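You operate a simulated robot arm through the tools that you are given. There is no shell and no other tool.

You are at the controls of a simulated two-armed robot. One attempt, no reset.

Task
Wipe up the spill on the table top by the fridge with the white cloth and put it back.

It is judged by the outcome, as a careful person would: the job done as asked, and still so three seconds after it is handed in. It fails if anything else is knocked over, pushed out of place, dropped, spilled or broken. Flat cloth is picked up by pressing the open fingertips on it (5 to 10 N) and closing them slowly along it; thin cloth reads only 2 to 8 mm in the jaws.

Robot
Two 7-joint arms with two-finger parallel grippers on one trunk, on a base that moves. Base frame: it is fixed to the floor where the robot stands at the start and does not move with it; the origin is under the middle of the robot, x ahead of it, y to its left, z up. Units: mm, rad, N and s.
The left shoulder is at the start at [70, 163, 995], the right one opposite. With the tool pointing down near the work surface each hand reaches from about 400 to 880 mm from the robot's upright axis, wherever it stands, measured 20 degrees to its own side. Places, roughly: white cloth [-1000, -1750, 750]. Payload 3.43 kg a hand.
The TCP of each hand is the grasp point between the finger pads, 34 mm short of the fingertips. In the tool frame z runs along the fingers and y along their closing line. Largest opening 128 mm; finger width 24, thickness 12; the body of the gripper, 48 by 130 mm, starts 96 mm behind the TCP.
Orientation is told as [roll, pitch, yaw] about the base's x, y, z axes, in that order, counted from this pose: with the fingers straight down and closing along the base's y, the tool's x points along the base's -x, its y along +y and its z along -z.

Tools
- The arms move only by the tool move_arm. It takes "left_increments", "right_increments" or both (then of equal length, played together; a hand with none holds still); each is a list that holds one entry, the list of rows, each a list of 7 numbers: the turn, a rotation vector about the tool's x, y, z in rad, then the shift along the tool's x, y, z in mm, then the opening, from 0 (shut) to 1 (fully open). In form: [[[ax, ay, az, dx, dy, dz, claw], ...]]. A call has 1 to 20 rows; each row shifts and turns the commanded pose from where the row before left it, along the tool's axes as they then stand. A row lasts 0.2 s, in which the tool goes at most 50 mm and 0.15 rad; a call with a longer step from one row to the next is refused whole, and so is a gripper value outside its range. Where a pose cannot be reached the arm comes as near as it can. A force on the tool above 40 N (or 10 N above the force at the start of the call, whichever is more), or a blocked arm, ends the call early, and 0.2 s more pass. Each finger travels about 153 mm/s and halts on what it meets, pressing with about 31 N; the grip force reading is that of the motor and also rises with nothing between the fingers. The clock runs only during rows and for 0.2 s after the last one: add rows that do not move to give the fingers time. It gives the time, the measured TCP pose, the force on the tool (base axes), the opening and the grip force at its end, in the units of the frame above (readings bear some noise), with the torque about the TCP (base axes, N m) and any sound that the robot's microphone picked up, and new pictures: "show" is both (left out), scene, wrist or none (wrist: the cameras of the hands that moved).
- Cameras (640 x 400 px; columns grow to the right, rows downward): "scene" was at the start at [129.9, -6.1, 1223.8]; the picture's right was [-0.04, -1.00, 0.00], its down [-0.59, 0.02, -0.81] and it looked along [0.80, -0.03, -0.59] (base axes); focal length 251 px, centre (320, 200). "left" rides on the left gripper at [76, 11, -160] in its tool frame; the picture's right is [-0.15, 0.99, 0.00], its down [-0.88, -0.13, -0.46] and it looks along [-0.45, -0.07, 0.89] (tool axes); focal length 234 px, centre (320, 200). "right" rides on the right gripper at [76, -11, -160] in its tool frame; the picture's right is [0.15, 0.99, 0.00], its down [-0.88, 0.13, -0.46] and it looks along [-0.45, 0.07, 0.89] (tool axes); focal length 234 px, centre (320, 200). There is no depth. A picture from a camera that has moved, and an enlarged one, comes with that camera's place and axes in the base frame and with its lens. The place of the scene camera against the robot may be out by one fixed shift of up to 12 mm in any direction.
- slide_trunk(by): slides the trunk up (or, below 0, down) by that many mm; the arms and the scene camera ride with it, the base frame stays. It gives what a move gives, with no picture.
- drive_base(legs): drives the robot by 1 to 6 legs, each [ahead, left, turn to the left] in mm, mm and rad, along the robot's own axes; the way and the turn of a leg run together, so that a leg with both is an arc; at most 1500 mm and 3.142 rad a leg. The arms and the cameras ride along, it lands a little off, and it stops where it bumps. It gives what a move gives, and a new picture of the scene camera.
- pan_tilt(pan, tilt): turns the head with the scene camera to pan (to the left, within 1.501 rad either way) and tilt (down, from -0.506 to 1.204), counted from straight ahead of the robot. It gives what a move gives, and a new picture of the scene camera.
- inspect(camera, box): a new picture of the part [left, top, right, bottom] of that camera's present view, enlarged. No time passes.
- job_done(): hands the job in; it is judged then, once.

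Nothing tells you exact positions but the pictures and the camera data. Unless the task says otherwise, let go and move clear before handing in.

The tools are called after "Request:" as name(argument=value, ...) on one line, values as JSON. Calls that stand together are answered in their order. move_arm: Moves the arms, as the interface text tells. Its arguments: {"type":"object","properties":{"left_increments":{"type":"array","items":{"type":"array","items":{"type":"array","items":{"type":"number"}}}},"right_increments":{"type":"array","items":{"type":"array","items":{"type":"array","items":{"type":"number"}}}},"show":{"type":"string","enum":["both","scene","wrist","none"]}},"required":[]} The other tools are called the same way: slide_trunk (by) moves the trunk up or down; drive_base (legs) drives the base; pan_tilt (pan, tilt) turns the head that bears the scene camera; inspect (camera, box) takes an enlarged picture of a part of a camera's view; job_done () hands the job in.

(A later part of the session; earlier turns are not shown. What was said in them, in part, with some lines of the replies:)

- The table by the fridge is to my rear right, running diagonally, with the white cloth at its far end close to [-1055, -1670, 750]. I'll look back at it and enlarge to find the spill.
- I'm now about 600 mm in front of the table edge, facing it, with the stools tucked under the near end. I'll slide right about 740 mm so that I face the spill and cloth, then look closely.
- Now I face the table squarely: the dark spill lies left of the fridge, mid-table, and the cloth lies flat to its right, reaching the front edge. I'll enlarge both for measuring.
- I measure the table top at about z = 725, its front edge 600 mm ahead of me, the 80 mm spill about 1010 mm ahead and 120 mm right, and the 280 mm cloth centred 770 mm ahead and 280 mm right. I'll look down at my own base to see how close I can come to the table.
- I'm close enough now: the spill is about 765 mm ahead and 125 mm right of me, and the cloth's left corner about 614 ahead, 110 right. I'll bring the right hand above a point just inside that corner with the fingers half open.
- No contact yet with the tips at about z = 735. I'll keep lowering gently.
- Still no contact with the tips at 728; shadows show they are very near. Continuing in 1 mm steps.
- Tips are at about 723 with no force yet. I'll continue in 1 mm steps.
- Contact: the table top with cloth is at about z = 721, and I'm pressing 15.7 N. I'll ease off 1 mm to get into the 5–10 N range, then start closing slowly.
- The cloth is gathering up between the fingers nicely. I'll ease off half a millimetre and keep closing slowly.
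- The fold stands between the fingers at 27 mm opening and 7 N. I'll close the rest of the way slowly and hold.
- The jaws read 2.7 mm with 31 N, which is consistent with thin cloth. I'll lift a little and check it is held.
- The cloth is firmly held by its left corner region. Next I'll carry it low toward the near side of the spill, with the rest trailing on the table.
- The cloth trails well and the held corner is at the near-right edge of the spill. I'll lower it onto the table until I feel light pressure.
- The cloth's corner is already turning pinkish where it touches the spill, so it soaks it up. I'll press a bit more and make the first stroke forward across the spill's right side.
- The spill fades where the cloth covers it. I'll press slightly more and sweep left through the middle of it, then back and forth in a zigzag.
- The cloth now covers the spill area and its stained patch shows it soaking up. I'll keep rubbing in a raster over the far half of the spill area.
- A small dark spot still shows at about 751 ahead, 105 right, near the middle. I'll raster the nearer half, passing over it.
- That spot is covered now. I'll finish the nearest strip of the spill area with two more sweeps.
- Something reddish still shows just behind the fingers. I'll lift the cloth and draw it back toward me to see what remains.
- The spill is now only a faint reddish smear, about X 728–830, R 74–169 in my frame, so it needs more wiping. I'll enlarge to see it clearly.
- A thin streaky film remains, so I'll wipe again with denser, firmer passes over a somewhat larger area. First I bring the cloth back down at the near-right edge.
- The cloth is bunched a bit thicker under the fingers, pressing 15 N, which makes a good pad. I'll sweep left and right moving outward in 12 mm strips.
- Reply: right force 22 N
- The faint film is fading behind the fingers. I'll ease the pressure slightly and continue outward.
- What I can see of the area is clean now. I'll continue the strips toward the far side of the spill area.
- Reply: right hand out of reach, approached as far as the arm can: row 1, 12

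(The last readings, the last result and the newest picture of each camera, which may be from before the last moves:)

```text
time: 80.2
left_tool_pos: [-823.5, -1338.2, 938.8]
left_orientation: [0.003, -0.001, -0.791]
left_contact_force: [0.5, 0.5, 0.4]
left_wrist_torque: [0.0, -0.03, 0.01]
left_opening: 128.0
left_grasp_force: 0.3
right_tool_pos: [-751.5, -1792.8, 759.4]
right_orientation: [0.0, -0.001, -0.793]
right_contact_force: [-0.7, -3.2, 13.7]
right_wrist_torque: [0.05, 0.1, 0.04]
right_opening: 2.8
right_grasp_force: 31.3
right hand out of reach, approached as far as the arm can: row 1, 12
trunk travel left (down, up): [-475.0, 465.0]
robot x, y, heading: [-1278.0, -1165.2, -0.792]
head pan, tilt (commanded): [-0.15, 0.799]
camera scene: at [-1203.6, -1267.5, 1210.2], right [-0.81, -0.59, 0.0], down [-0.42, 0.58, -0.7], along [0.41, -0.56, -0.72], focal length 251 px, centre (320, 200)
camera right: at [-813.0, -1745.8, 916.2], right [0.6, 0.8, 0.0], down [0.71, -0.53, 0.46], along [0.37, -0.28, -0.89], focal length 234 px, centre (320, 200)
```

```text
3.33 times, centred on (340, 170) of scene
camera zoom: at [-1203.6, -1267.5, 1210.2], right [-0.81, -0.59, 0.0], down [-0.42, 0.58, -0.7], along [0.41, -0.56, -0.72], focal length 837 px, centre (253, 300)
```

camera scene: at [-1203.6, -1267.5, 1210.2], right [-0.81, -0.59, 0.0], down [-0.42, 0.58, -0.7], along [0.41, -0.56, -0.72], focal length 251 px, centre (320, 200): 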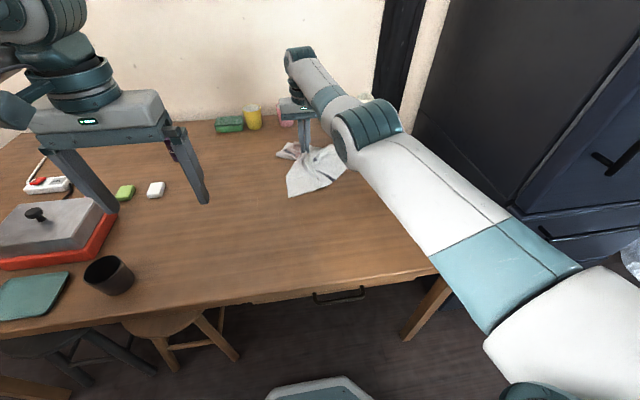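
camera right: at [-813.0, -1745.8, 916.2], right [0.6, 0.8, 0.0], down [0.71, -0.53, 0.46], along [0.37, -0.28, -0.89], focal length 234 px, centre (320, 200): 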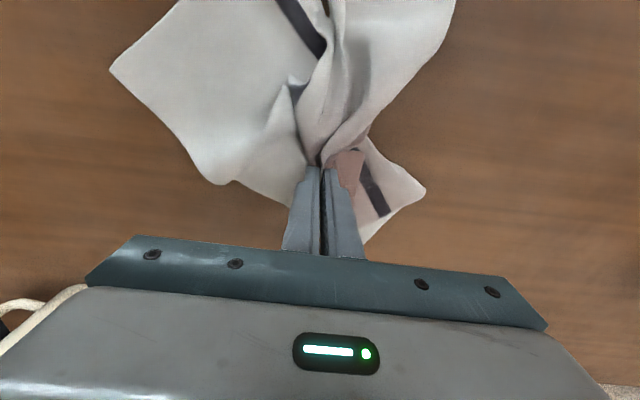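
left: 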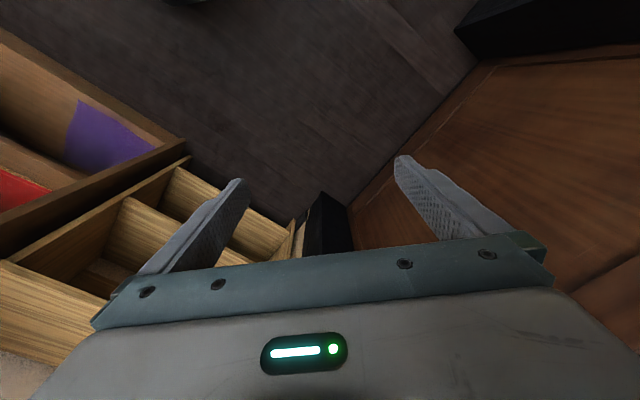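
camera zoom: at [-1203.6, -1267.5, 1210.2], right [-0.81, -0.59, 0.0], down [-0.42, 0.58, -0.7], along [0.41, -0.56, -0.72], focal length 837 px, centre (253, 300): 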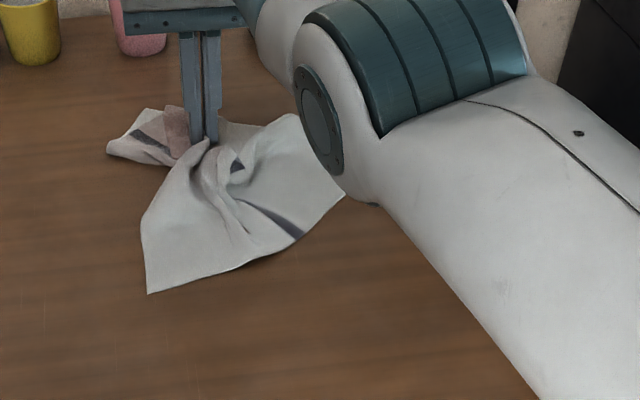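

I've covered the far strip up to the arm's reach. I'll lift the cloth and draw it back to check the table surface.

Request:
move_arm(right_increments=[[[0, 0, 0, 5, -4, -25, 0], [0, 0, 0, 25, -8, -25, 0], [0, 0, 0, 30, -8, -25, 0], [0, 0, 0, 35, -8, -15, 0], [0, 0, 0, 35, -8, -10, 0], [0, 0, 0, 35, -8, 0, 0], [0, 0, 0, 35, -8, 0, 0], [0, 0, 0, 35, -8, 0, 0], [0, 0, 0, 0, 0, 0, 0]]], show="both")

Request:
inspect(camera="scene", box=[280, 130, 360, 180])

```text
time: 82.2
left_tool_pos: [-821.3, -1338.8, 940.2]
left_orientation: [0.0, 0.0, -0.792]
left_contact_force: [0.3, 1.3, -0.1]
left_wrist_torque: [-0.03, 0.02, 0.01]
left_opening: 127.8
left_grasp_force: 0.1
right_tool_pos: [-927.2, -1686.9, 832.5]
right_orientation: [-0.001, 0.004, -0.79]
right_contact_force: [-0.9, -0.3, 0.8]
right_wrist_torque: [-0.01, -0.01, -0.01]
right_opening: 2.9
right_grasp_force: 30.9
right hand out of reach, approached as far as the arm can: row 2, 3
trunk travel left (down, up): [-475.0, 465.0]
robot x, y, heading: [-1276.9, -1167.0, -0.788]
head pan, tilt (commanded): [-0.15, 0.799]
camera scene: at [-1201.8, -1268.6, 1209.9], right [-0.81, -0.59, 0.0], down [-0.42, 0.58, -0.7], along [0.41, -0.56, -0.72], focal length 251 px, centre (320, 200)
camera right: at [-988.7, -1640.3, 990.5], right [0.6, 0.8, 0.0], down [0.71, -0.54, 0.45], along [0.36, -0.27, -0.89], focal length 234 px, centre (320, 200)
```

scene: 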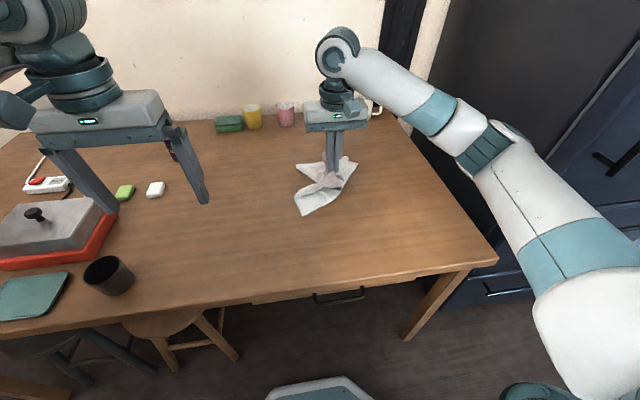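
right: 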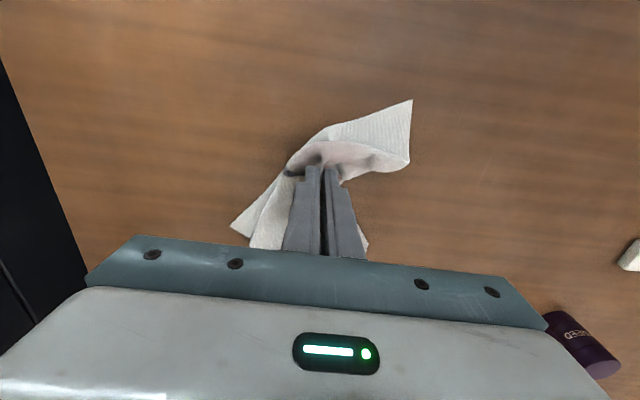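

```text
8.00 times, centred on (320, 155) of scene
camera zoom: at [-1201.8, -1268.6, 1209.9], right [-0.81, -0.59, 0.0], down [-0.42, 0.58, -0.7], along [0.41, -0.56, -0.72], focal length 2008 px, centre (320, 560)
```

zoom: 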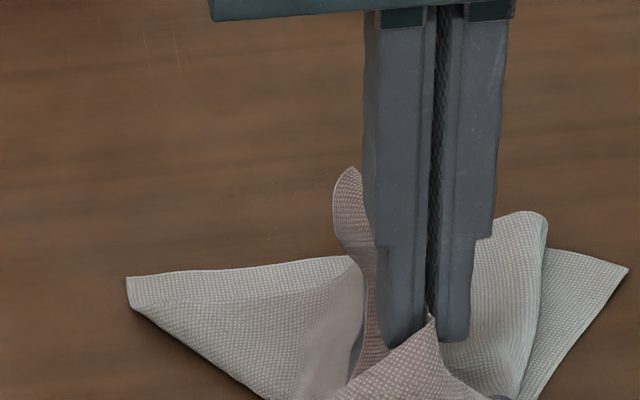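

The table looks nearly clean where visible, but the hand hides part of it. I'll move the hand aside toward the cloth's home place and look again.

Request:
move_arm(right_increments=[[[0, 0, 0, 10, -25, -20, 0], [0, 0, 0, 10, -25, -20, 0], [0, 0, 0, 10, -25, -20, 0], [0, 0, 0, 10, -25, -20, 0], [0, 0, 0, 10, -25, -20, 0], [0, 0, 0, 0, 0, 0, 0], [0, 0, 0, 0, 0, 0, 0]]], show="both")

Request:
inspect(camera="scene", box=[280, 130, 360, 180])

```text
time: 83.8
left_tool_pos: [-821.6, -1338.3, 939.3]
left_orientation: [-0.002, -0.001, -0.793]
left_contact_force: [-0.5, -0.7, 0.7]
left_wrist_torque: [0.01, -0.01, 0.0]
left_opening: 128.0
left_grasp_force: 0.0
right_tool_pos: [-1054.1, -1740.1, 933.9]
right_orientation: [0.0, 0.002, -0.793]
right_contact_force: [0.4, 0.0, 0.8]
right_wrist_torque: [0.01, -0.04, 0.03]
right_opening: 2.7
right_grasp_force: 30.7
trunk travel left (down, up): [-475.0, 465.0]
robot x, y, heading: [-1278.6, -1164.9, -0.791]
head pan, tilt (commanded): [-0.15, 0.799]
camera scene: at [-1202.9, -1268.6, 1210.0], right [-0.81, -0.59, 0.0], down [-0.42, 0.58, -0.7], along [0.41, -0.56, -0.72], focal length 251 px, centre (320, 200)
camera right: at [-1115.1, -1693.7, 1091.5], right [0.6, 0.8, 0.0], down [0.71, -0.54, 0.46], along [0.36, -0.27, -0.89], focal length 234 px, centre (320, 200)
```

scene: 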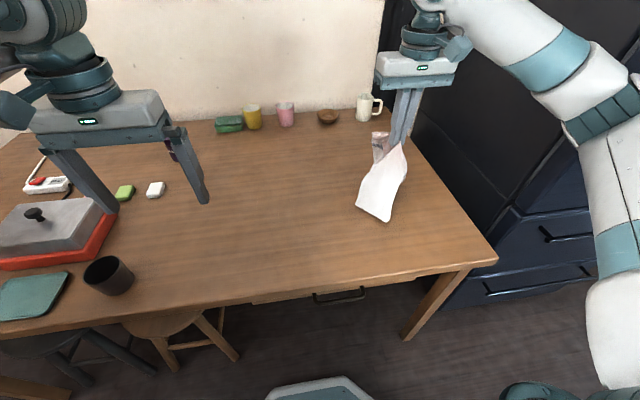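
right: 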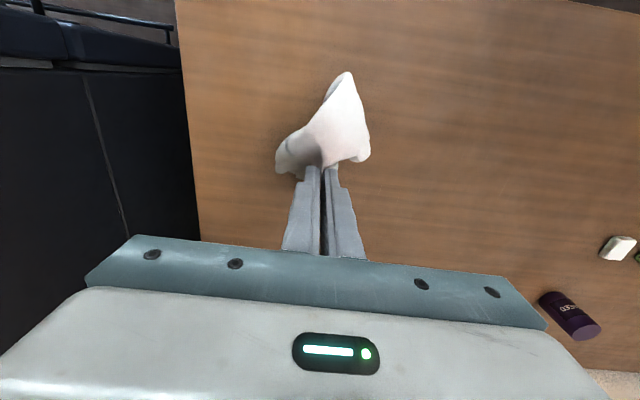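

```text
8.00 times, centred on (320, 155) of scene
camera zoom: at [-1202.9, -1268.6, 1210.0], right [-0.81, -0.59, 0.0], down [-0.42, 0.58, -0.7], along [0.41, -0.56, -0.72], focal length 2008 px, centre (320, 560)
```

zoom: 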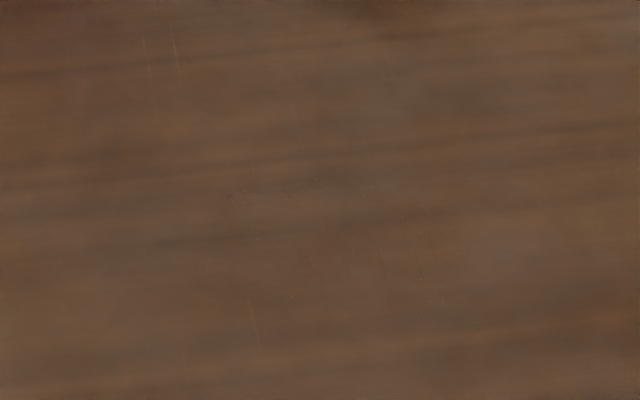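

The surface looks clean now. I'll zoom in once more to be sure no film remains.

Request:
inspect(camera="scene", box=[300, 145, 345, 173])

Request:
inspect(camera="scene", box=[340, 120, 440, 230])

```text
14.22 times, centred on (322, 159) of scene
camera zoom: at [-1202.9, -1268.6, 1210.0], right [-0.81, -0.59, 0.0], down [-0.42, 0.58, -0.7], along [0.41, -0.56, -0.72], focal length 3571 px, centre (284, 783)
```

zoom: 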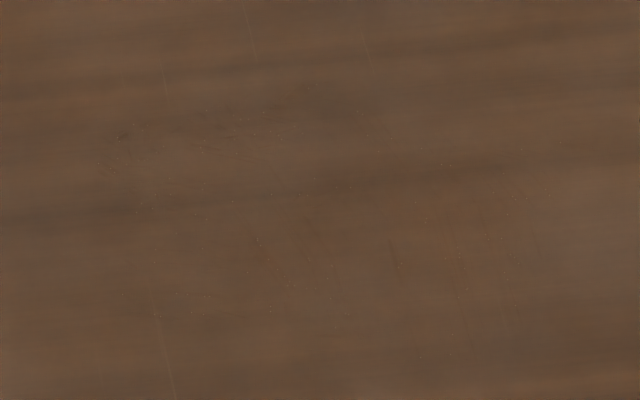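

```text
3.64 times, centred on (390, 175) of scene
camera zoom: at [-1202.9, -1268.6, 1210.0], right [-0.81, -0.59, 0.0], down [-0.42, 0.58, -0.7], along [0.41, -0.56, -0.72], focal length 913 px, centre (66, 291)
```

zoom: 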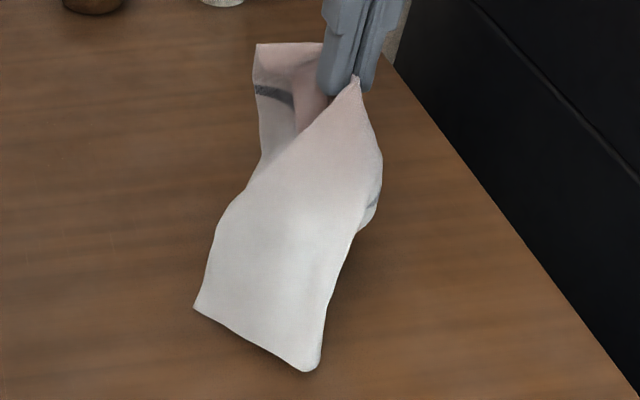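

Only a few tiny specks are left where the spill was. For thoroughness I'll make one more set of strokes, this time fore-and-aft, and then put the cloth back.

Request:
move_arm(right_increments=[[[0, 0, 0, -20, 9, 21, 0], [0, 0, 0, -20, 9, 21, 0], [0, 0, 0, -20, 9, 21, 0], [0, 0, 0, -20, 9, 21, 0], [0, 0, 0, -20, 9, 21, 0], [0, 0, 0, -20, 9, 21, 0], [0, 0, 0, -20, 9, 21, 0], [0, 0, 0, -20, 9, 21, 0], [0, 0, 0, 0, 0, 3, 0], [0, 0, 0, 0, 0, 0, 0]]], show="both")

```text
time: 86.0
left_tool_pos: [-821.6, -1338.6, 939.6]
left_orientation: [0.001, -0.001, -0.791]
left_contact_force: [-0.2, -0.4, 0.8]
left_wrist_torque: [0.03, 0.0, 0.01]
left_opening: 128.0
left_grasp_force: 0.1
right_tool_pos: [-888.4, -1802.6, 760.3]
right_orientation: [0.0, -0.001, -0.793]
right_contact_force: [0.4, -1.0, 3.2]
right_wrist_torque: [-0.02, 0.0, 0.0]
right_opening: 2.6
right_grasp_force: 30.7
trunk travel left (down, up): [-475.0, 465.0]
robot x, y, heading: [-1277.7, -1164.8, -0.794]
head pan, tilt (commanded): [-0.15, 0.799]
camera scene: at [-1202.3, -1268.3, 1210.0], right [-0.81, -0.59, 0.0], down [-0.42, 0.58, -0.7], along [0.41, -0.56, -0.72], focal length 251 px, centre (320, 200)
camera right: at [-949.2, -1755.7, 919.5], right [0.6, 0.8, 0.0], down [0.71, -0.53, 0.46], along [0.36, -0.27, -0.89], focal length 234 px, centre (320, 200)
```

scene: 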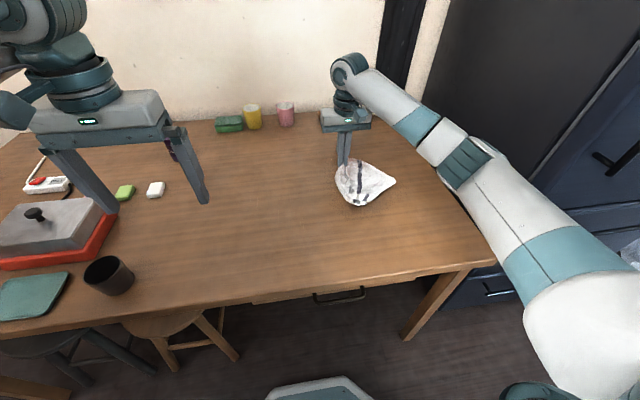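
right: 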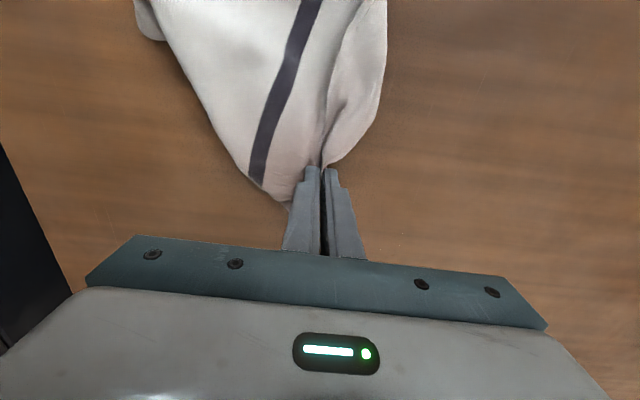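

The cloth is under the fingers with light contact. I'll press a little more and do the fore-and-aft strokes, moving leftward.

Request:
move_arm(right_increments=[[[0, 0, 0, 0, 0, 1.5, 0], [0, 0, 0, -21, 0, 0, 0], [0, 0, 0, -21, 0, 0, 0], [0, 0, 0, -21, 0, 0, 0], [0, 0, 0, -21, 0, 0, 0], [0, 0, 0, 0, 14, 0, 0], [0, 0, 0, 21, 0, 0, 0], [0, 0, 0, 21, 0, 0, 0], [0, 0, 0, 21, 0, 0, 0], [0, 0, 0, 21, 0, 0, 0], [0, 0, 0, 0, 14, 0, 0], [0, 0, 0, -21, 0, 0, 0], [0, 0, 0, -21, 0, 0, 0], [0, 0, 0, -21, 0, 0, 0], [0, 0, 0, -21, 0, 0, 0], [0, 0, 0, 0, 14, 0, 0], [0, 0, 0, 21, 0, 0, 0], [0, 0, 0, 21, 0, 0, 0], [0, 0, 0, 21, 0, 0, 0], [0, 0, 0, 21, 0, 0, 0]]], show="wrist")

Request:
move_arm(right_increments=[[[0, 0, 0, 0, 14, 0, 0], [0, 0, 0, -21, 0, 0, 0], [0, 0, 0, -21, 0, 0, 0], [0, 0, 0, -21, 0, 0, 0], [0, 0, 0, -21, 0, 0, 0], [0, 0, 0, 0, 14, 0, 0], [0, 0, 0, 21, 0, 0, 0], [0, 0, 0, 21, 0, 0, 0], [0, 0, 0, 21, 0, 0, 0], [0, 0, 0, 21, 0, 0, 0], [0, 0, 0, 0, 14, 0, 0], [0, 0, 0, -21, 0, 0, 0], [0, 0, 0, -21, 0, 0, 0], [0, 0, 0, -21, 0, 0, 0], [0, 0, 0, -21, 0, 0, 0], [0, 0, 0, 0, 0, 0, 0]]], show="both")

```text
time: 90.2
left_tool_pos: [-823.4, -1339.2, 939.8]
left_orientation: [0.001, -0.001, -0.792]
left_contact_force: [0.9, -0.3, -0.8]
left_wrist_torque: [0.05, 0.01, -0.01]
left_opening: 127.9
left_grasp_force: 0.0
right_tool_pos: [-858.2, -1772.7, 759.2]
right_orientation: [0.0, -0.001, -0.789]
right_contact_force: [-0.1, -0.4, 0.9]
right_wrist_torque: [-0.03, 0.02, -0.01]
right_opening: 3.0
right_grasp_force: 31.2
trunk travel left (down, up): [-475.0, 465.0]
robot x, y, heading: [-1274.3, -1161.9, -0.794]
head pan, tilt (commanded): [-0.15, 0.799]
camera right: at [-919.4, -1726.6, 917.7], right [0.6, 0.8, 0.0], down [0.71, -0.54, 0.46], along [0.36, -0.27, -0.89], focal length 234 px, centre (320, 200)
```

right: 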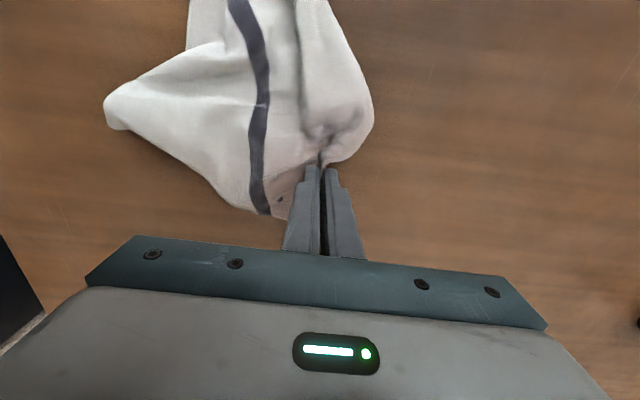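

```text
time: 93.6
left_tool_pos: [-822.2, -1340.3, 939.4]
left_orientation: [0.001, 0.001, -0.792]
left_contact_force: [0.7, -0.5, -0.1]
left_wrist_torque: [0.01, 0.0, -0.03]
left_opening: 128.0
left_grasp_force: 0.0
right_tool_pos: [-768.7, -1804.2, 759.2]
right_orientation: [0.0, -0.001, -0.791]
right_contact_force: [-0.2, 0.7, 0.4]
right_wrist_torque: [0.05, -0.02, -0.03]
right_opening: 3.0
right_grasp_force: 30.6
trunk travel left (down, up): [-475.0, 465.0]
robot x, y, heading: [-1275.2, -1164.2, -0.795]
head pan, tilt (commanded): [-0.15, 0.799]
camera scene: at [-1202.8, -1269.0, 1209.9], right [-0.81, -0.59, 0.0], down [-0.42, 0.58, -0.7], along [0.41, -0.56, -0.72], focal length 251 px, centre (320, 200)
camera right: at [-830.5, -1757.3, 917.7], right [0.6, 0.8, 0.0], down [0.71, -0.54, 0.46], along [0.36, -0.27, -0.89], focal length 234 px, centre (320, 200)
```

scene: 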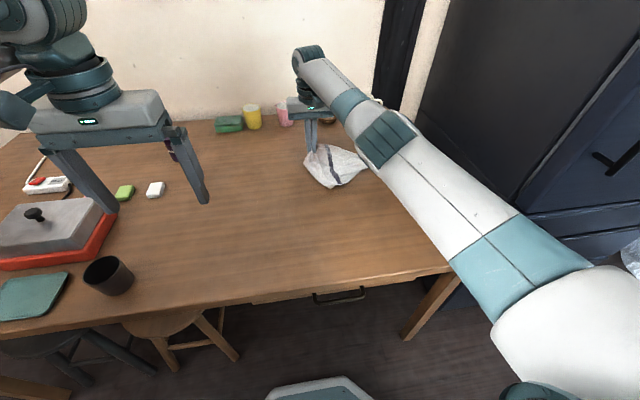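
right: 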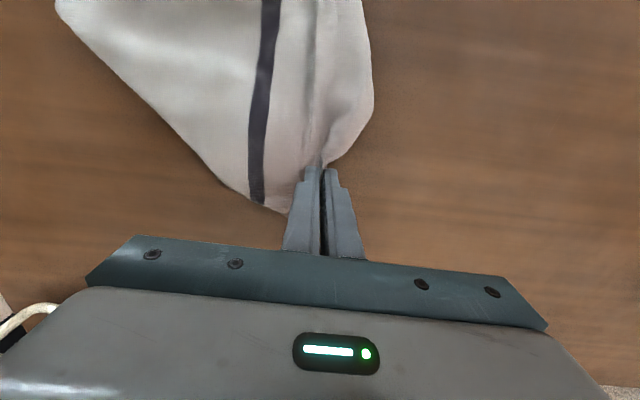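

The strokes are done. I'll lift the cloth up and back to above its home area, letting it hang free, and check both the table and the cloth.

Request:
move_arm(right_increments=[[[0, 0, 0, 20, -10, -35, 0], [0, 0, 0, 25, -12, -35, 0], [0, 0, 0, 30, -14, -30, 0], [0, 0, 0, 32, -15, -28, 0], [0, 0, 0, 32, -15, -28, 0], [0, 0, 0, 32, -15, -28, 0], [0, 0, 0, 32, -15, -25, 0], [0, 0, 0, 32, -15, -25, 0], [0, 0, 0, 32, -15, -25, 0], [0, 0, 0, 32, -15, -25, 0], [0, 0, 0, 32, -14, -20, 0], [0, 0, 0, 30, -13, -16, 0], [0, 0, 0, 0, 0, 0, 0], [0, 0, 0, 0, 0, 0, 0]]], show="both")

Request:
inspect(camera="scene", box=[295, 140, 345, 172])

```text
time: 96.6
left_tool_pos: [-822.0, -1339.0, 939.5]
left_orientation: [0.001, 0.001, -0.792]
left_contact_force: [-0.6, 0.9, -0.3]
left_wrist_torque: [0.0, -0.01, -0.01]
left_opening: 128.1
left_grasp_force: 0.1
right_tool_pos: [-1143.7, -1664.4, 1078.6]
right_orientation: [-0.001, 0.0, -0.793]
right_contact_force: [-0.5, 0.3, -0.3]
right_wrist_torque: [0.01, -0.02, -0.01]
right_opening: 2.9
right_grasp_force: 31.1
trunk travel left (down, up): [-475.0, 465.0]
robot x, y, heading: [-1278.3, -1166.8, -0.791]
head pan, tilt (commanded): [-0.15, 0.799]
camera scene: at [-1203.0, -1268.4, 1210.0], right [-0.81, -0.59, 0.0], down [-0.42, 0.58, -0.7], along [0.41, -0.56, -0.72], focal length 251 px, centre (320, 200)
camera right: at [-1205.5, -1617.8, 1237.6], right [0.6, 0.8, 0.0], down [0.71, -0.54, 0.46], along [0.36, -0.27, -0.89], focal length 234 px, centre (320, 200)
```

scene: 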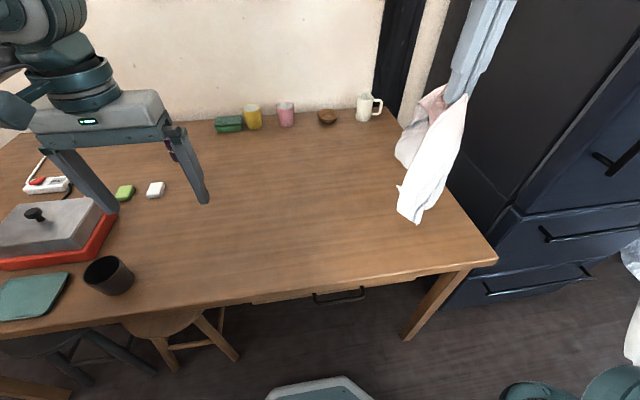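
right: 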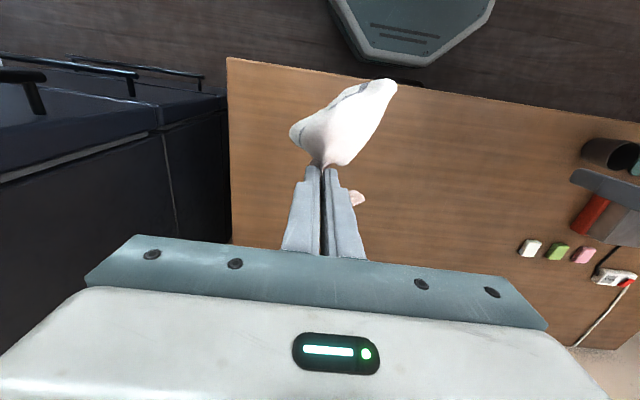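

```text
12.50 times, centred on (320, 156) of scene
camera zoom: at [-1203.0, -1268.4, 1210.0], right [-0.81, -0.59, 0.0], down [-0.42, 0.58, -0.7], along [0.41, -0.56, -0.72], focal length 3138 px, centre (320, 750)
```

zoom: 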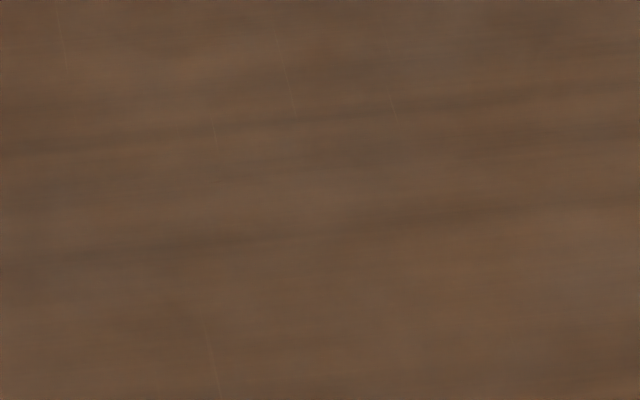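

The spill is completely gone. The cloth hangs from the hand above its home area; I'll look at how it hangs before laying it down.

Request:
pan_tilt(pan=-0.4, tilt=0.65)

Request:
inspect(camera="scene", box=[270, 40, 470, 290])

```text
time: 97.4
left_tool_pos: [-822.2, -1338.7, 939.7]
left_orientation: [0.0, 0.0, -0.791]
left_contact_force: [0.1, 0.4, 0.7]
left_wrist_torque: [-0.03, -0.02, 0.04]
left_opening: 128.4
left_grasp_force: 0.0
right_tool_pos: [-1144.0, -1664.6, 1078.6]
right_orientation: [-0.001, 0.0, -0.793]
right_contact_force: [0.3, -0.5, 0.1]
right_wrist_torque: [0.02, -0.04, -0.02]
right_opening: 2.5
right_grasp_force: 30.4
trunk travel left (down, up): [-475.0, 465.0]
robot x, y, heading: [-1279.8, -1165.2, -0.792]
head pan, tilt (commanded): [-0.4, 0.649]
camera scene: at [-1217.7, -1284.0, 1222.5], right [-0.93, -0.37, 0.0], down [-0.22, 0.56, -0.8], along [0.3, -0.74, -0.61], focal length 251 px, centre (320, 200)
```

scene: 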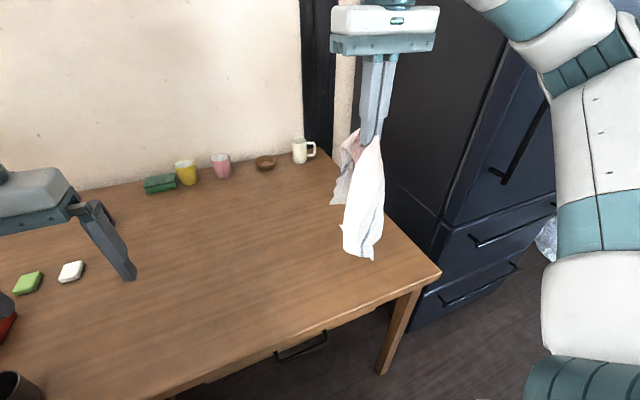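

```text
1.60 times, centred on (370, 165) of scene
camera zoom: at [-1217.7, -1284.0, 1222.5], right [-0.93, -0.37, 0.0], down [-0.22, 0.56, -0.8], along [0.3, -0.74, -0.61], focal length 402 px, centre (240, 256)
```

zoom: 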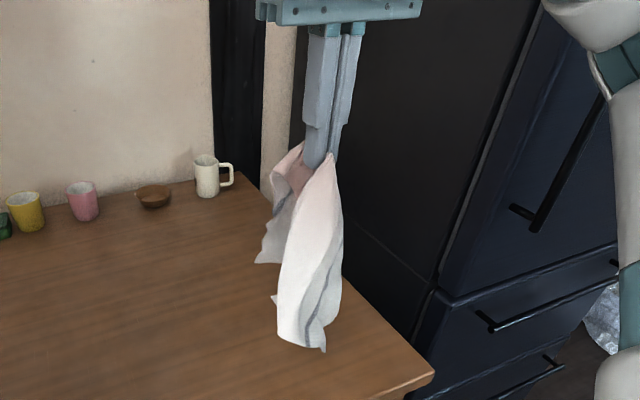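

The fridge side is about 200 mm beyond the table's right edge, so I have room to lay the cloth along its original diagonal. I'll move the hand above the cloth's original right corner first.

Request:
move_arm(right_increments=[[[0, 0, 0, 0, -30, 0, 0], [0, 0, 0, 0, -35, 0, 0], [0, 0, 0, 0, -35, 0, 0], [0, 0, 0, 0, -30, 0, 0], [0, 0, 0, 0, -25, 0, 0], [0, 0, 0, 0, -15, 0, 0], [0, 0, 0, 0, -10, 0, 0], [0, 0, 0, 0, 0, 0, 0], [0, 0, 0, 0, 0, 0, 0], [0, 0, 0, 0, 0, 0, 0]]], show="both")

Request:
inspect(camera="scene", box=[320, 40, 520, 290])

```text
time: 99.6
left_tool_pos: [-822.8, -1339.1, 940.8]
left_orientation: [0.001, 0.001, -0.791]
left_contact_force: [0.5, 0.3, -0.3]
left_wrist_torque: [0.02, 0.0, -0.03]
left_opening: 128.1
left_grasp_force: 0.0
right_tool_pos: [-1271.2, -1791.5, 1079.7]
right_orientation: [0.001, 0.001, -0.793]
right_contact_force: [0.6, 0.0, -0.3]
right_wrist_torque: [0.0, 0.0, -0.01]
right_opening: 2.5
right_grasp_force: 30.7
trunk travel left (down, up): [-475.0, 465.0]
robot x, y, heading: [-1279.4, -1169.1, -0.789]
head pan, tilt (commanded): [-0.4, 0.649]
camera scene: at [-1217.8, -1284.1, 1222.5], right [-0.93, -0.37, 0.0], down [-0.22, 0.56, -0.8], along [0.29, -0.74, -0.6], focal length 251 px, centre (320, 200)
camera right: at [-1332.1, -1745.1, 1237.6], right [0.6, 0.8, 0.0], down [0.71, -0.54, 0.46], along [0.36, -0.27, -0.89], focal length 234 px, centre (320, 200)
```

scene: 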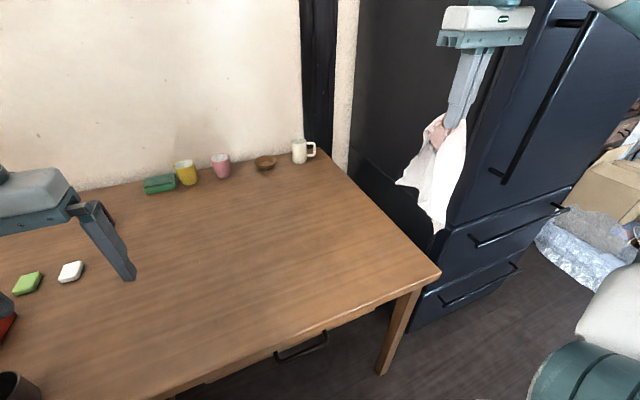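
right: 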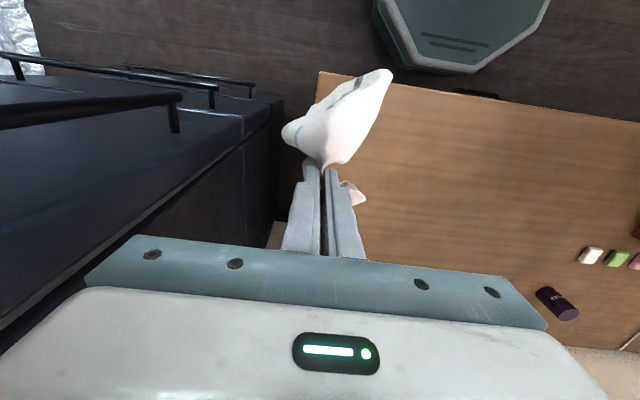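

```text
1.60 times, centred on (420, 165) of scene
camera zoom: at [-1217.8, -1284.1, 1222.5], right [-0.93, -0.37, 0.0], down [-0.22, 0.56, -0.8], along [0.29, -0.74, -0.6], focal length 402 px, centre (160, 256)
```

zoom: 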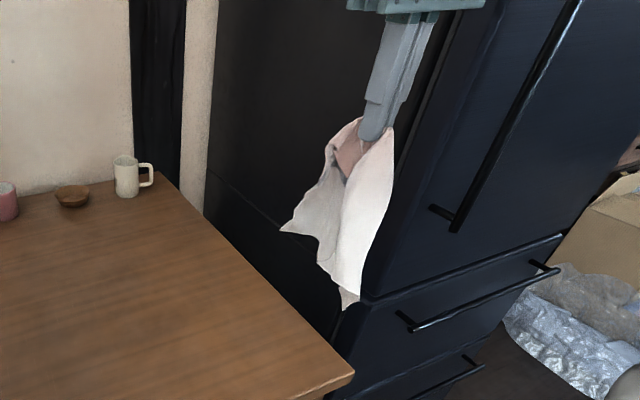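

The cloth seems to hang shorter than I expected, so I'll look closely at how it is gathered before lowering it.

Request:
inspect(camera="scene", box=[380, 90, 490, 250])

Request:
inspect(camera="right", box=[260, 50, 420, 220])

```text
2.50 times, centred on (435, 170) of scene
camera zoom: at [-1217.8, -1284.1, 1222.5], right [-0.93, -0.37, 0.0], down [-0.22, 0.56, -0.8], along [0.29, -0.74, -0.6], focal length 628 px, centre (32, 275)
```

zoom: 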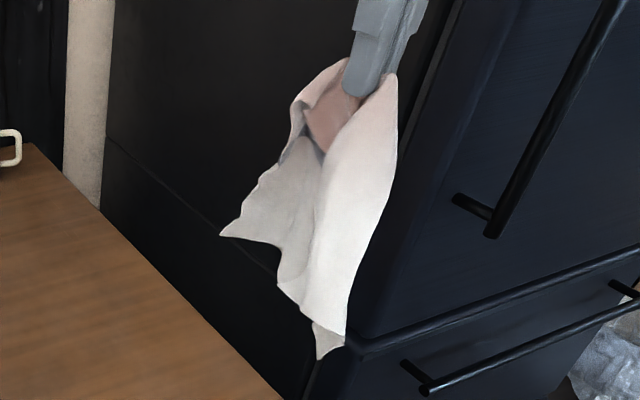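

```text
2.35 times, centred on (340, 135) of right
camera zoom: at [-1332.1, -1745.1, 1237.6], right [0.6, 0.8, 0.0], down [0.71, -0.54, 0.46], along [0.36, -0.27, -0.89], focal length 551 px, centre (273, 353)
```

zoom: 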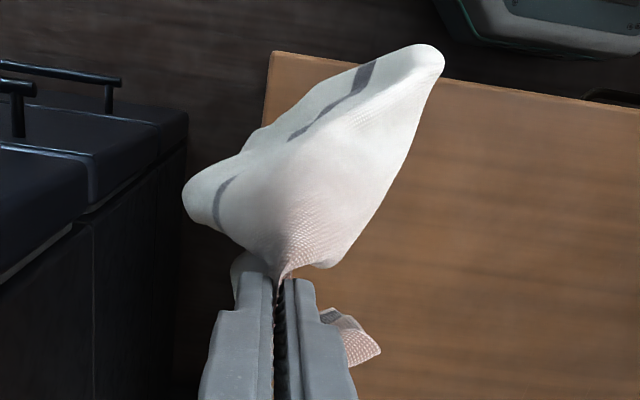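

The cloth drapes toward me about 200 mm below the fingertips. I'll lower it until its lower corner is about to touch the table.

Request:
move_arm(right_increments=[[[0, 0, 0, -3, 0, 20, 0], [0, 0, 0, -3, 0, 20, 0], [0, 0, 0, -3, 0, 20, 0], [0, 0, 0, -3, 0, 20, 0], [0, 0, 0, -3, 0, 15, 0], [0, 0, 0, 0, 0, 10, 0], [0, 0, 0, 0, 0, 0, 0], [0, 0, 0, 0, 0, 0, 0]]], show="both")

Request:
inspect(camera="scene", box=[340, 100, 500, 300])

```text
time: 101.4
left_tool_pos: [-821.9, -1338.4, 940.2]
left_orientation: [-0.001, 0.0, -0.794]
left_contact_force: [-0.4, -0.1, 0.3]
left_wrist_torque: [-0.03, 0.0, -0.02]
left_opening: 128.1
left_grasp_force: 0.1
right_tool_pos: [-1260.6, -1801.9, 974.0]
right_orientation: [0.0, 0.0, -0.794]
right_contact_force: [0.0, 0.0, -0.2]
right_wrist_torque: [-0.01, -0.02, 0.02]
right_opening: 2.8
right_grasp_force: 31.0
trunk travel left (down, up): [-475.0, 465.0]
robot x, y, heading: [-1276.2, -1166.0, -0.789]
head pan, tilt (commanded): [-0.4, 0.649]
camera scene: at [-1217.9, -1284.1, 1222.5], right [-0.93, -0.37, 0.0], down [-0.22, 0.56, -0.8], along [0.29, -0.74, -0.6], focal length 251 px, centre (320, 200)
camera right: at [-1321.8, -1755.4, 1132.5], right [0.6, 0.8, 0.0], down [0.71, -0.54, 0.46], along [0.36, -0.27, -0.89], focal length 234 px, centre (320, 200)
```

scene: 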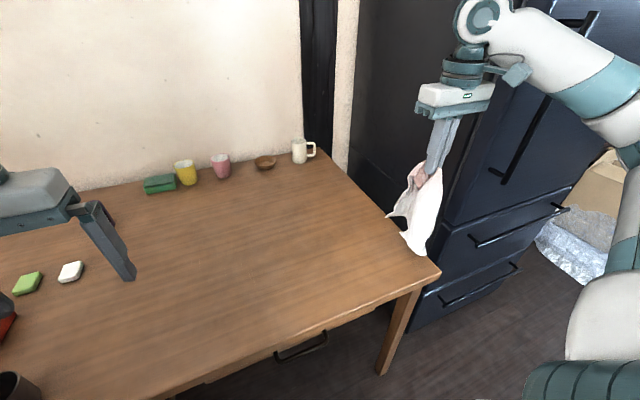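
right: 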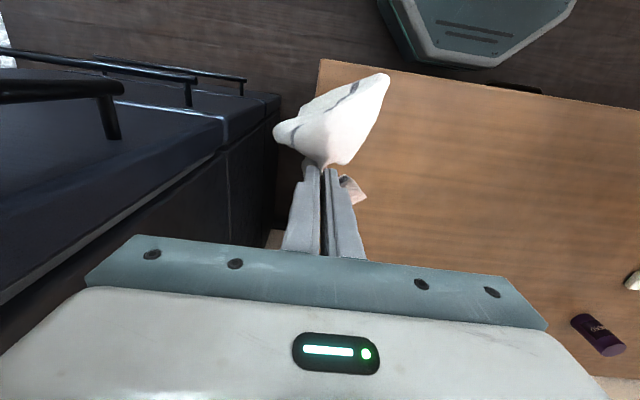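

```text
2.00 times, centred on (420, 200) of scene
camera zoom: at [-1217.9, -1284.1, 1222.5], right [-0.93, -0.37, 0.0], down [-0.22, 0.56, -0.8], along [0.29, -0.74, -0.6], focal length 502 px, centre (120, 200)
```

zoom: 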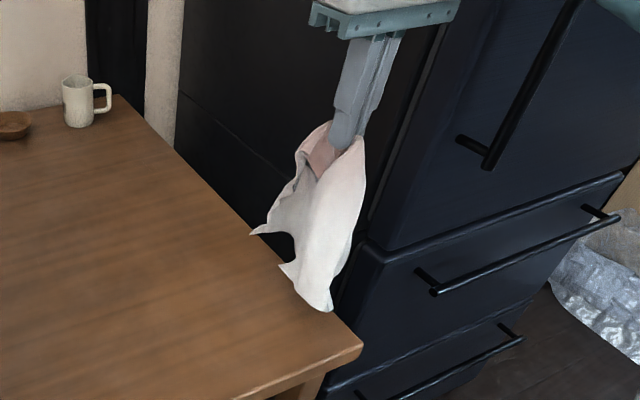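

The lower corner is just above the table near its right edge. I'll start laying it out: moving the hand left and away from me while lowering.

Request:
move_arm(right_increments=[[[0, 0, 0, -3, 16, 18, 0], [0, 0, 0, -9, 22, 18, 0], [0, 0, 0, -10, 22, 18, 0], [0, 0, 0, -10, 22, 18, 0], [0, 0, 0, -10, 22, 18, 0], [0, 0, 0, -10, 22, 16, 0], [0, 0, 0, 0, 0, 0, 0]]], show="both")

Request:
inspect(camera="scene", box=[320, 100, 480, 300])

```text
time: 103.0
left_tool_pos: [-822.3, -1340.0, 940.2]
left_orientation: [-0.001, 0.0, -0.793]
left_contact_force: [0.2, 0.0, -0.5]
left_wrist_torque: [0.0, -0.03, 0.02]
left_opening: 127.9
left_grasp_force: 0.1
right_tool_pos: [-1134.8, -1750.7, 870.1]
right_orientation: [0.0, 0.0, -0.792]
right_contact_force: [0.7, -0.2, 0.3]
right_wrist_torque: [0.0, 0.01, 0.0]
right_opening: 2.8
right_grasp_force: 30.7
trunk travel left (down, up): [-475.0, 465.0]
robot x, y, heading: [-1275.2, -1164.7, -0.789]
head pan, tilt (commanded): [-0.4, 0.649]
camera scene: at [-1218.4, -1284.0, 1222.6], right [-0.93, -0.37, 0.0], down [-0.22, 0.56, -0.8], along [0.29, -0.74, -0.6], focal length 251 px, centre (320, 200)
camera right: at [-1196.9, -1703.8, 1027.2], right [0.6, 0.8, 0.0], down [0.71, -0.54, 0.46], along [0.36, -0.27, -0.89], focal length 234 px, centre (320, 200)
```

scene: 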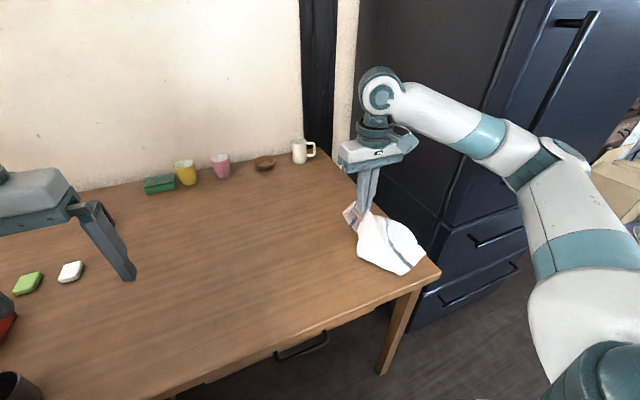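
right: 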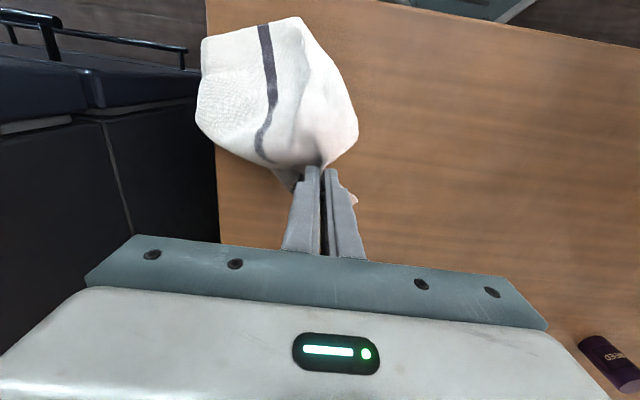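

```text
2.00 times, centred on (400, 200) of scene
camera zoom: at [-1218.4, -1284.0, 1222.6], right [-0.93, -0.37, 0.0], down [-0.22, 0.56, -0.8], along [0.29, -0.74, -0.6], focal length 502 px, centre (160, 200)
```

zoom: 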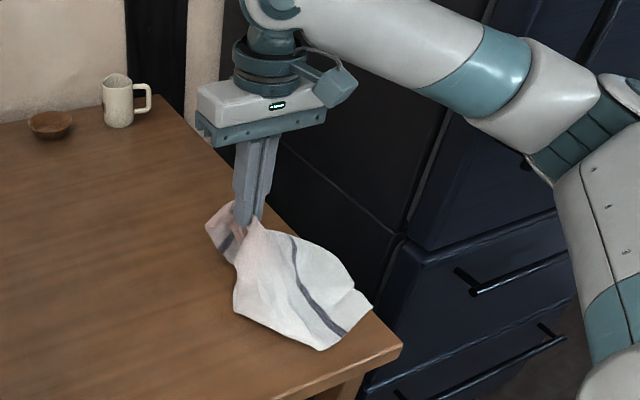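

It's laying down nicely toward its original spot. I'll continue the same motion down to just above the table.

Request:
move_arm(right_increments=[[[0, 0, 0, -10, 22, 16, 0], [0, 0, 0, -10, 22, 16, 0], [0, 0, 0, -10, 22, 16, 0], [0, 0, 0, -10, 22, 16, 0], [0, 0, 0, -10, 20, 16, 0], [0, 0, 0, -10, 20, 16, 0], [0, 0, 0, 0, 0, 8, 0], [0, 0, 0, 0, 0, 0, 0]]], show="both")

Request:
inspect(camera="scene", box=[280, 120, 480, 310])

```text
time: 104.8
left_tool_pos: [-821.8, -1337.6, 939.1]
left_orientation: [-0.002, 0.001, -0.791]
left_contact_force: [-0.5, -0.2, 0.7]
left_wrist_torque: [0.0, 0.01, 0.03]
left_opening: 127.8
left_grasp_force: 0.1
right_tool_pos: [-1001.1, -1704.3, 764.6]
right_orientation: [0.001, 0.001, -0.793]
right_contact_force: [-0.6, 0.1, 0.2]
right_wrist_torque: [-0.02, -0.01, 0.01]
right_opening: 2.7
right_grasp_force: 30.8
trunk travel left (down, up): [-475.0, 465.0]
robot x, y, heading: [-1279.5, -1164.3, -0.791]
head pan, tilt (commanded): [-0.4, 0.649]
camera scene: at [-1217.5, -1283.9, 1222.5], right [-0.93, -0.37, 0.0], down [-0.22, 0.56, -0.8], along [0.29, -0.74, -0.6], focal length 251 px, centre (320, 200)
camera right: at [-1062.0, -1656.4, 922.8], right [0.6, 0.8, 0.0], down [0.71, -0.54, 0.46], along [0.36, -0.27, -0.89], focal length 234 px, centre (320, 200)
```

scene: 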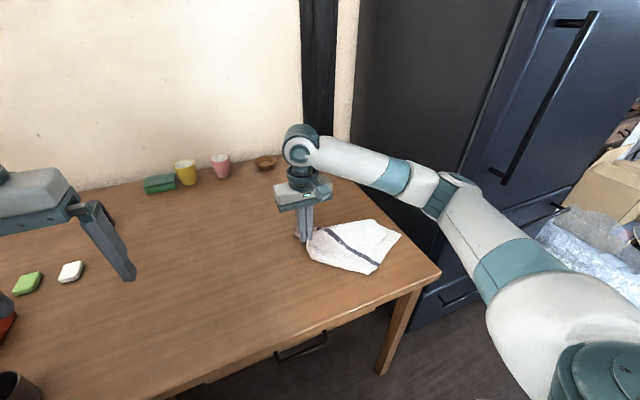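
right: 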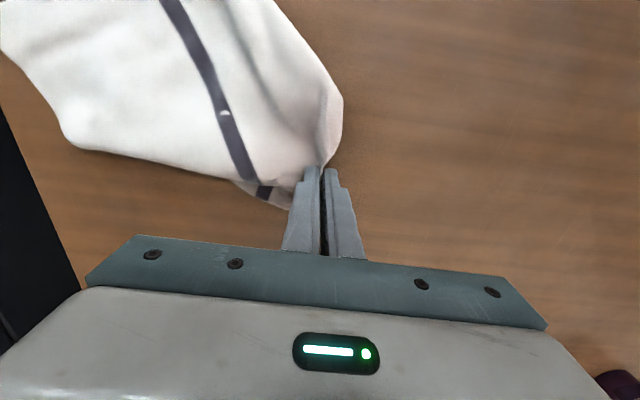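

```text
2.11 times, centred on (380, 215) of scene
camera zoom: at [-1217.5, -1283.9, 1222.5], right [-0.93, -0.37, 0.0], down [-0.22, 0.56, -0.8], along [0.29, -0.74, -0.6], focal length 529 px, centre (194, 168)
```

zoom: 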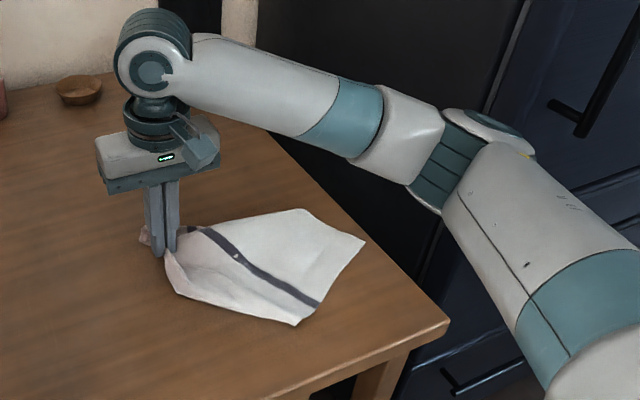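

The cloth is back over its original place, somewhat folded at the sides. I'll set the held part on the table, open the fingers gently and lift clear, then see how it lies.

Request:
move_arm(right_increments=[[[0, 0, 0, 0, 0, 3, 0], [0, 0, 0, 0, 0, 2, 0], [0, 0, 0, 0, 0, 0, 0.04], [0, 0, 0, 0, 0, 0, 0.08], [0, 0, 0, 0, 0, 0, 0.12], [0, 0, 0, 0, 0, 0, 0.16], [0, 0, 0, 0, 0, 0, 0.2], [0, 0, 0, 0, 0, -4, 0.24], [0, 0, 0, 0, 0, -8, 0.28], [0, 0, 0, 0, 0, -15, 0.3], [0, 0, 0, 0, 0, -25, 0.3], [0, 0, 0, 0, 0, -30, 0.3], [0, 0, 0, 0, 0, -30, 0.3], [0, 0, 0, 0, 0, 0, 0.3]]], show="both")

Request:
inspect(camera="scene", box=[280, 180, 460, 310])

```text
time: 107.8
left_tool_pos: [-821.6, -1338.6, 939.0]
left_orientation: [0.001, 0.0, -0.791]
left_contact_force: [1.1, 0.2, 1.0]
left_wrist_torque: [-0.01, -0.02, 0.01]
left_opening: 128.1
left_grasp_force: 0.0
right_tool_pos: [-1000.8, -1704.4, 871.8]
right_orientation: [0.001, 0.001, -0.794]
right_contact_force: [-0.1, 0.0, 1.0]
right_wrist_torque: [0.01, 0.01, 0.02]
right_opening: 38.3
right_grasp_force: 0.2
trunk travel left (down, up): [-475.0, 465.0]
robot x, y, heading: [-1279.5, -1166.6, -0.79]
head pan, tilt (commanded): [-0.4, 0.649]
camera scene: at [-1217.7, -1284.4, 1222.5], right [-0.93, -0.37, 0.0], down [-0.22, 0.56, -0.8], along [0.29, -0.74, -0.61], focal length 251 px, centre (320, 200)
camera right: at [-1062.5, -1657.4, 1029.5], right [0.6, 0.8, 0.0], down [0.71, -0.54, 0.46], along [0.36, -0.27, -0.89], focal length 234 px, centre (320, 200)
```

scene: 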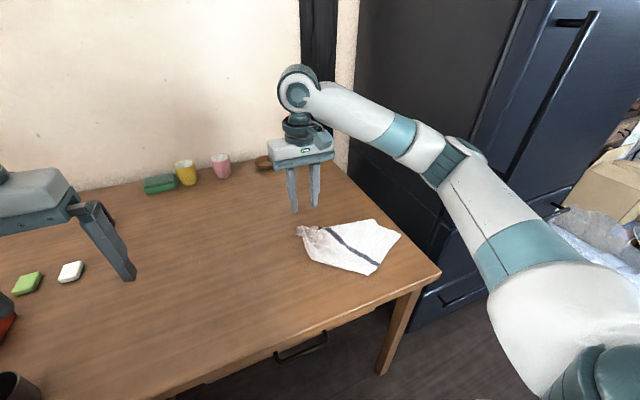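
right: 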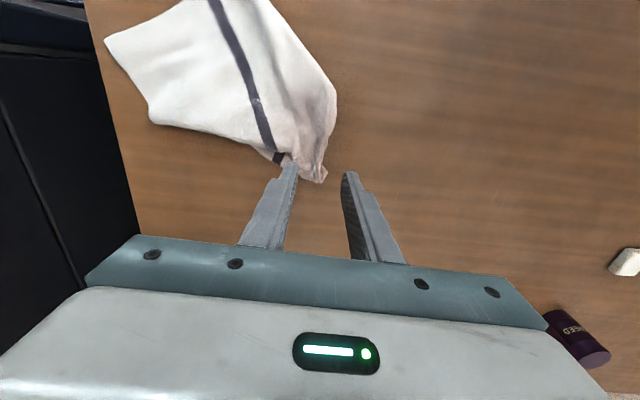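

```text
3.08 times, centred on (370, 245) of scene
camera zoom: at [-1217.7, -1284.4, 1222.5], right [-0.93, -0.37, 0.0], down [-0.22, 0.56, -0.8], along [0.29, -0.74, -0.61], focal length 772 px, centre (166, 62)
```

zoom: 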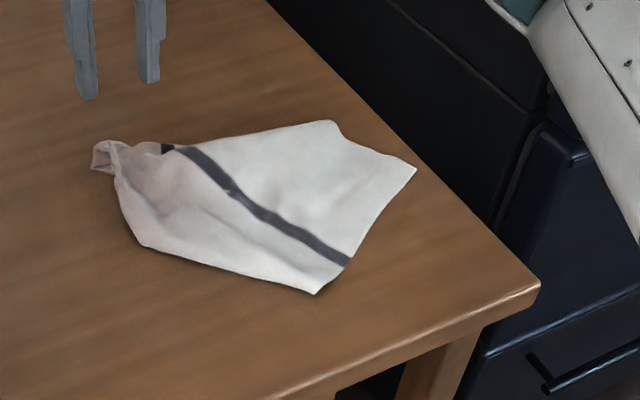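

The cloth is released and lies back at its home place, its centre within about 30 mm of where it was, fully on the table. I'll raise and draw back the right hand, then check the whole scene.

Request:
move_arm(right_increments=[[[0, 0, 0, 0, 0, -30, 0.3], [0, 0, 0, 0, 0, -30, 0.4], [0, 0, 0, 20, -6, -30, 0.5], [0, 0, 0, 30, -8, -10, 0.6], [0, 0, 0, 30, -8, 0, 0.8], [0, 0, 0, 30, -8, 0, 1], [0, 0, 0, 25, -8, 0, 1], [0, 0, 0, 0, 0, 0, 1]]], show="wrist")

Request:
pan_tilt(pan=0.0, tilt=0.8)

Request:
inspect(camera="scene", box=[340, 90, 540, 260])

```text
time: 109.6
left_tool_pos: [-821.0, -1338.9, 940.8]
left_orientation: [0.001, 0.0, -0.792]
left_contact_force: [0.4, 0.3, -0.4]
left_wrist_torque: [0.01, 0.0, 0.02]
left_opening: 127.9
left_grasp_force: 0.0
right_tool_pos: [-1121.8, -1634.7, 971.4]
right_orientation: [-0.001, -0.001, -0.792]
right_contact_force: [-0.2, 0.1, 0.0]
right_wrist_torque: [-0.03, 0.01, 0.02]
right_opening: 128.0
right_grasp_force: 0.0
trunk travel left (down, up): [-475.0, 465.0]
robot x, y, heading: [-1275.9, -1166.1, -0.791]
head pan, tilt (commanded): [-0.4, 0.649]
camera right: at [-1183.5, -1587.5, 1129.7], right [0.6, 0.8, 0.0], down [0.71, -0.54, 0.46], along [0.36, -0.27, -0.89], focal length 234 px, centre (320, 200)
```

right: 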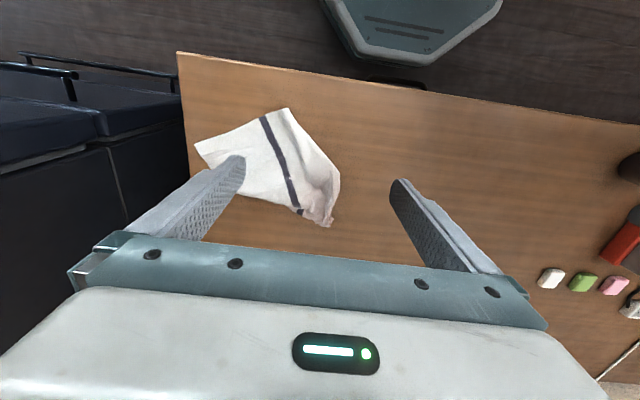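

```text
time: 110.5
left_tool_pos: [-821.4, -1338.3, 939.9]
left_orientation: [-0.001, 0.001, -0.792]
left_contact_force: [0.0, 0.3, 0.9]
left_wrist_torque: [0.02, -0.01, 0.01]
left_opening: 127.9
left_grasp_force: 0.0
right_tool_pos: [-1123.4, -1633.3, 970.6]
right_orientation: [0.001, 0.0, -0.792]
right_contact_force: [0.3, 0.0, -0.3]
right_wrist_torque: [-0.02, 0.01, 0.0]
right_opening: 128.3
right_grasp_force: 0.1
trunk travel left (down, up): [-475.0, 465.0]
robot x, y, heading: [-1278.3, -1161.8, -0.794]
head pan, tilt (commanded): [0.0, 0.799]
camera scene: at [-1193.3, -1260.9, 1210.0], right [-0.71, -0.7, 0.0], down [-0.5, 0.51, -0.7], along [0.49, -0.5, -0.72], focal length 251 px, centre (320, 200)
```

scene: 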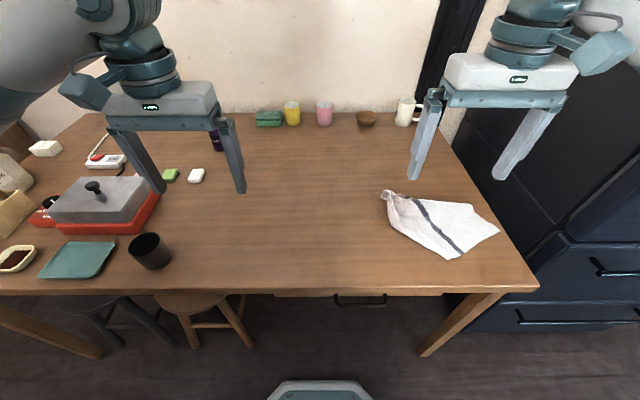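

```text
2.35 times, centred on (440, 175) of scene
camera zoom: at [-1193.3, -1260.9, 1210.0], right [-0.71, -0.7, 0.0], down [-0.5, 0.51, -0.7], along [0.49, -0.5, -0.72], focal length 591 px, centre (38, 259)
```

zoom: 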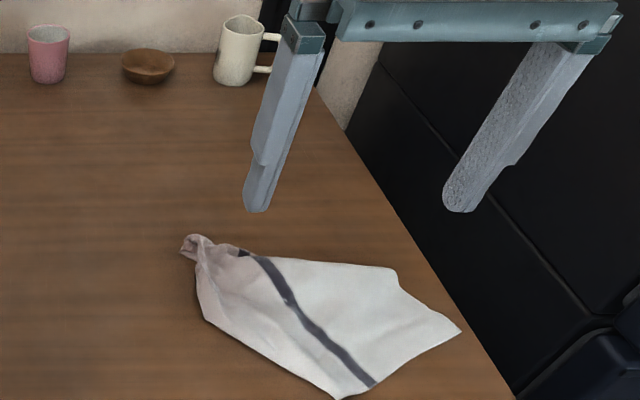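

The table is clean, the cloth lies back at its place by the front right corner, and every other item stands where it was. Both hands are open and well clear above the table, so I'm handing the job in.

Request:
job_done()

```text
The job is handed in.
```

The spill on the table by the fridge is wiped up, and the white cloth is back where it was. I've handed the job in.

- **Spill:** after three rounds of wiping, a close-up of the table shows no film or residue.
- **Cloth:** it lies wholly on the table near the front right corner. Its centre is about 30 to 40 mm from where it started. It is not as flat as before: two corners are folded underneath, and the part I wiped with has a pinkish stain.
- **Everything else:** nothing else on the table looks moved, and both hands are open and clear above it.
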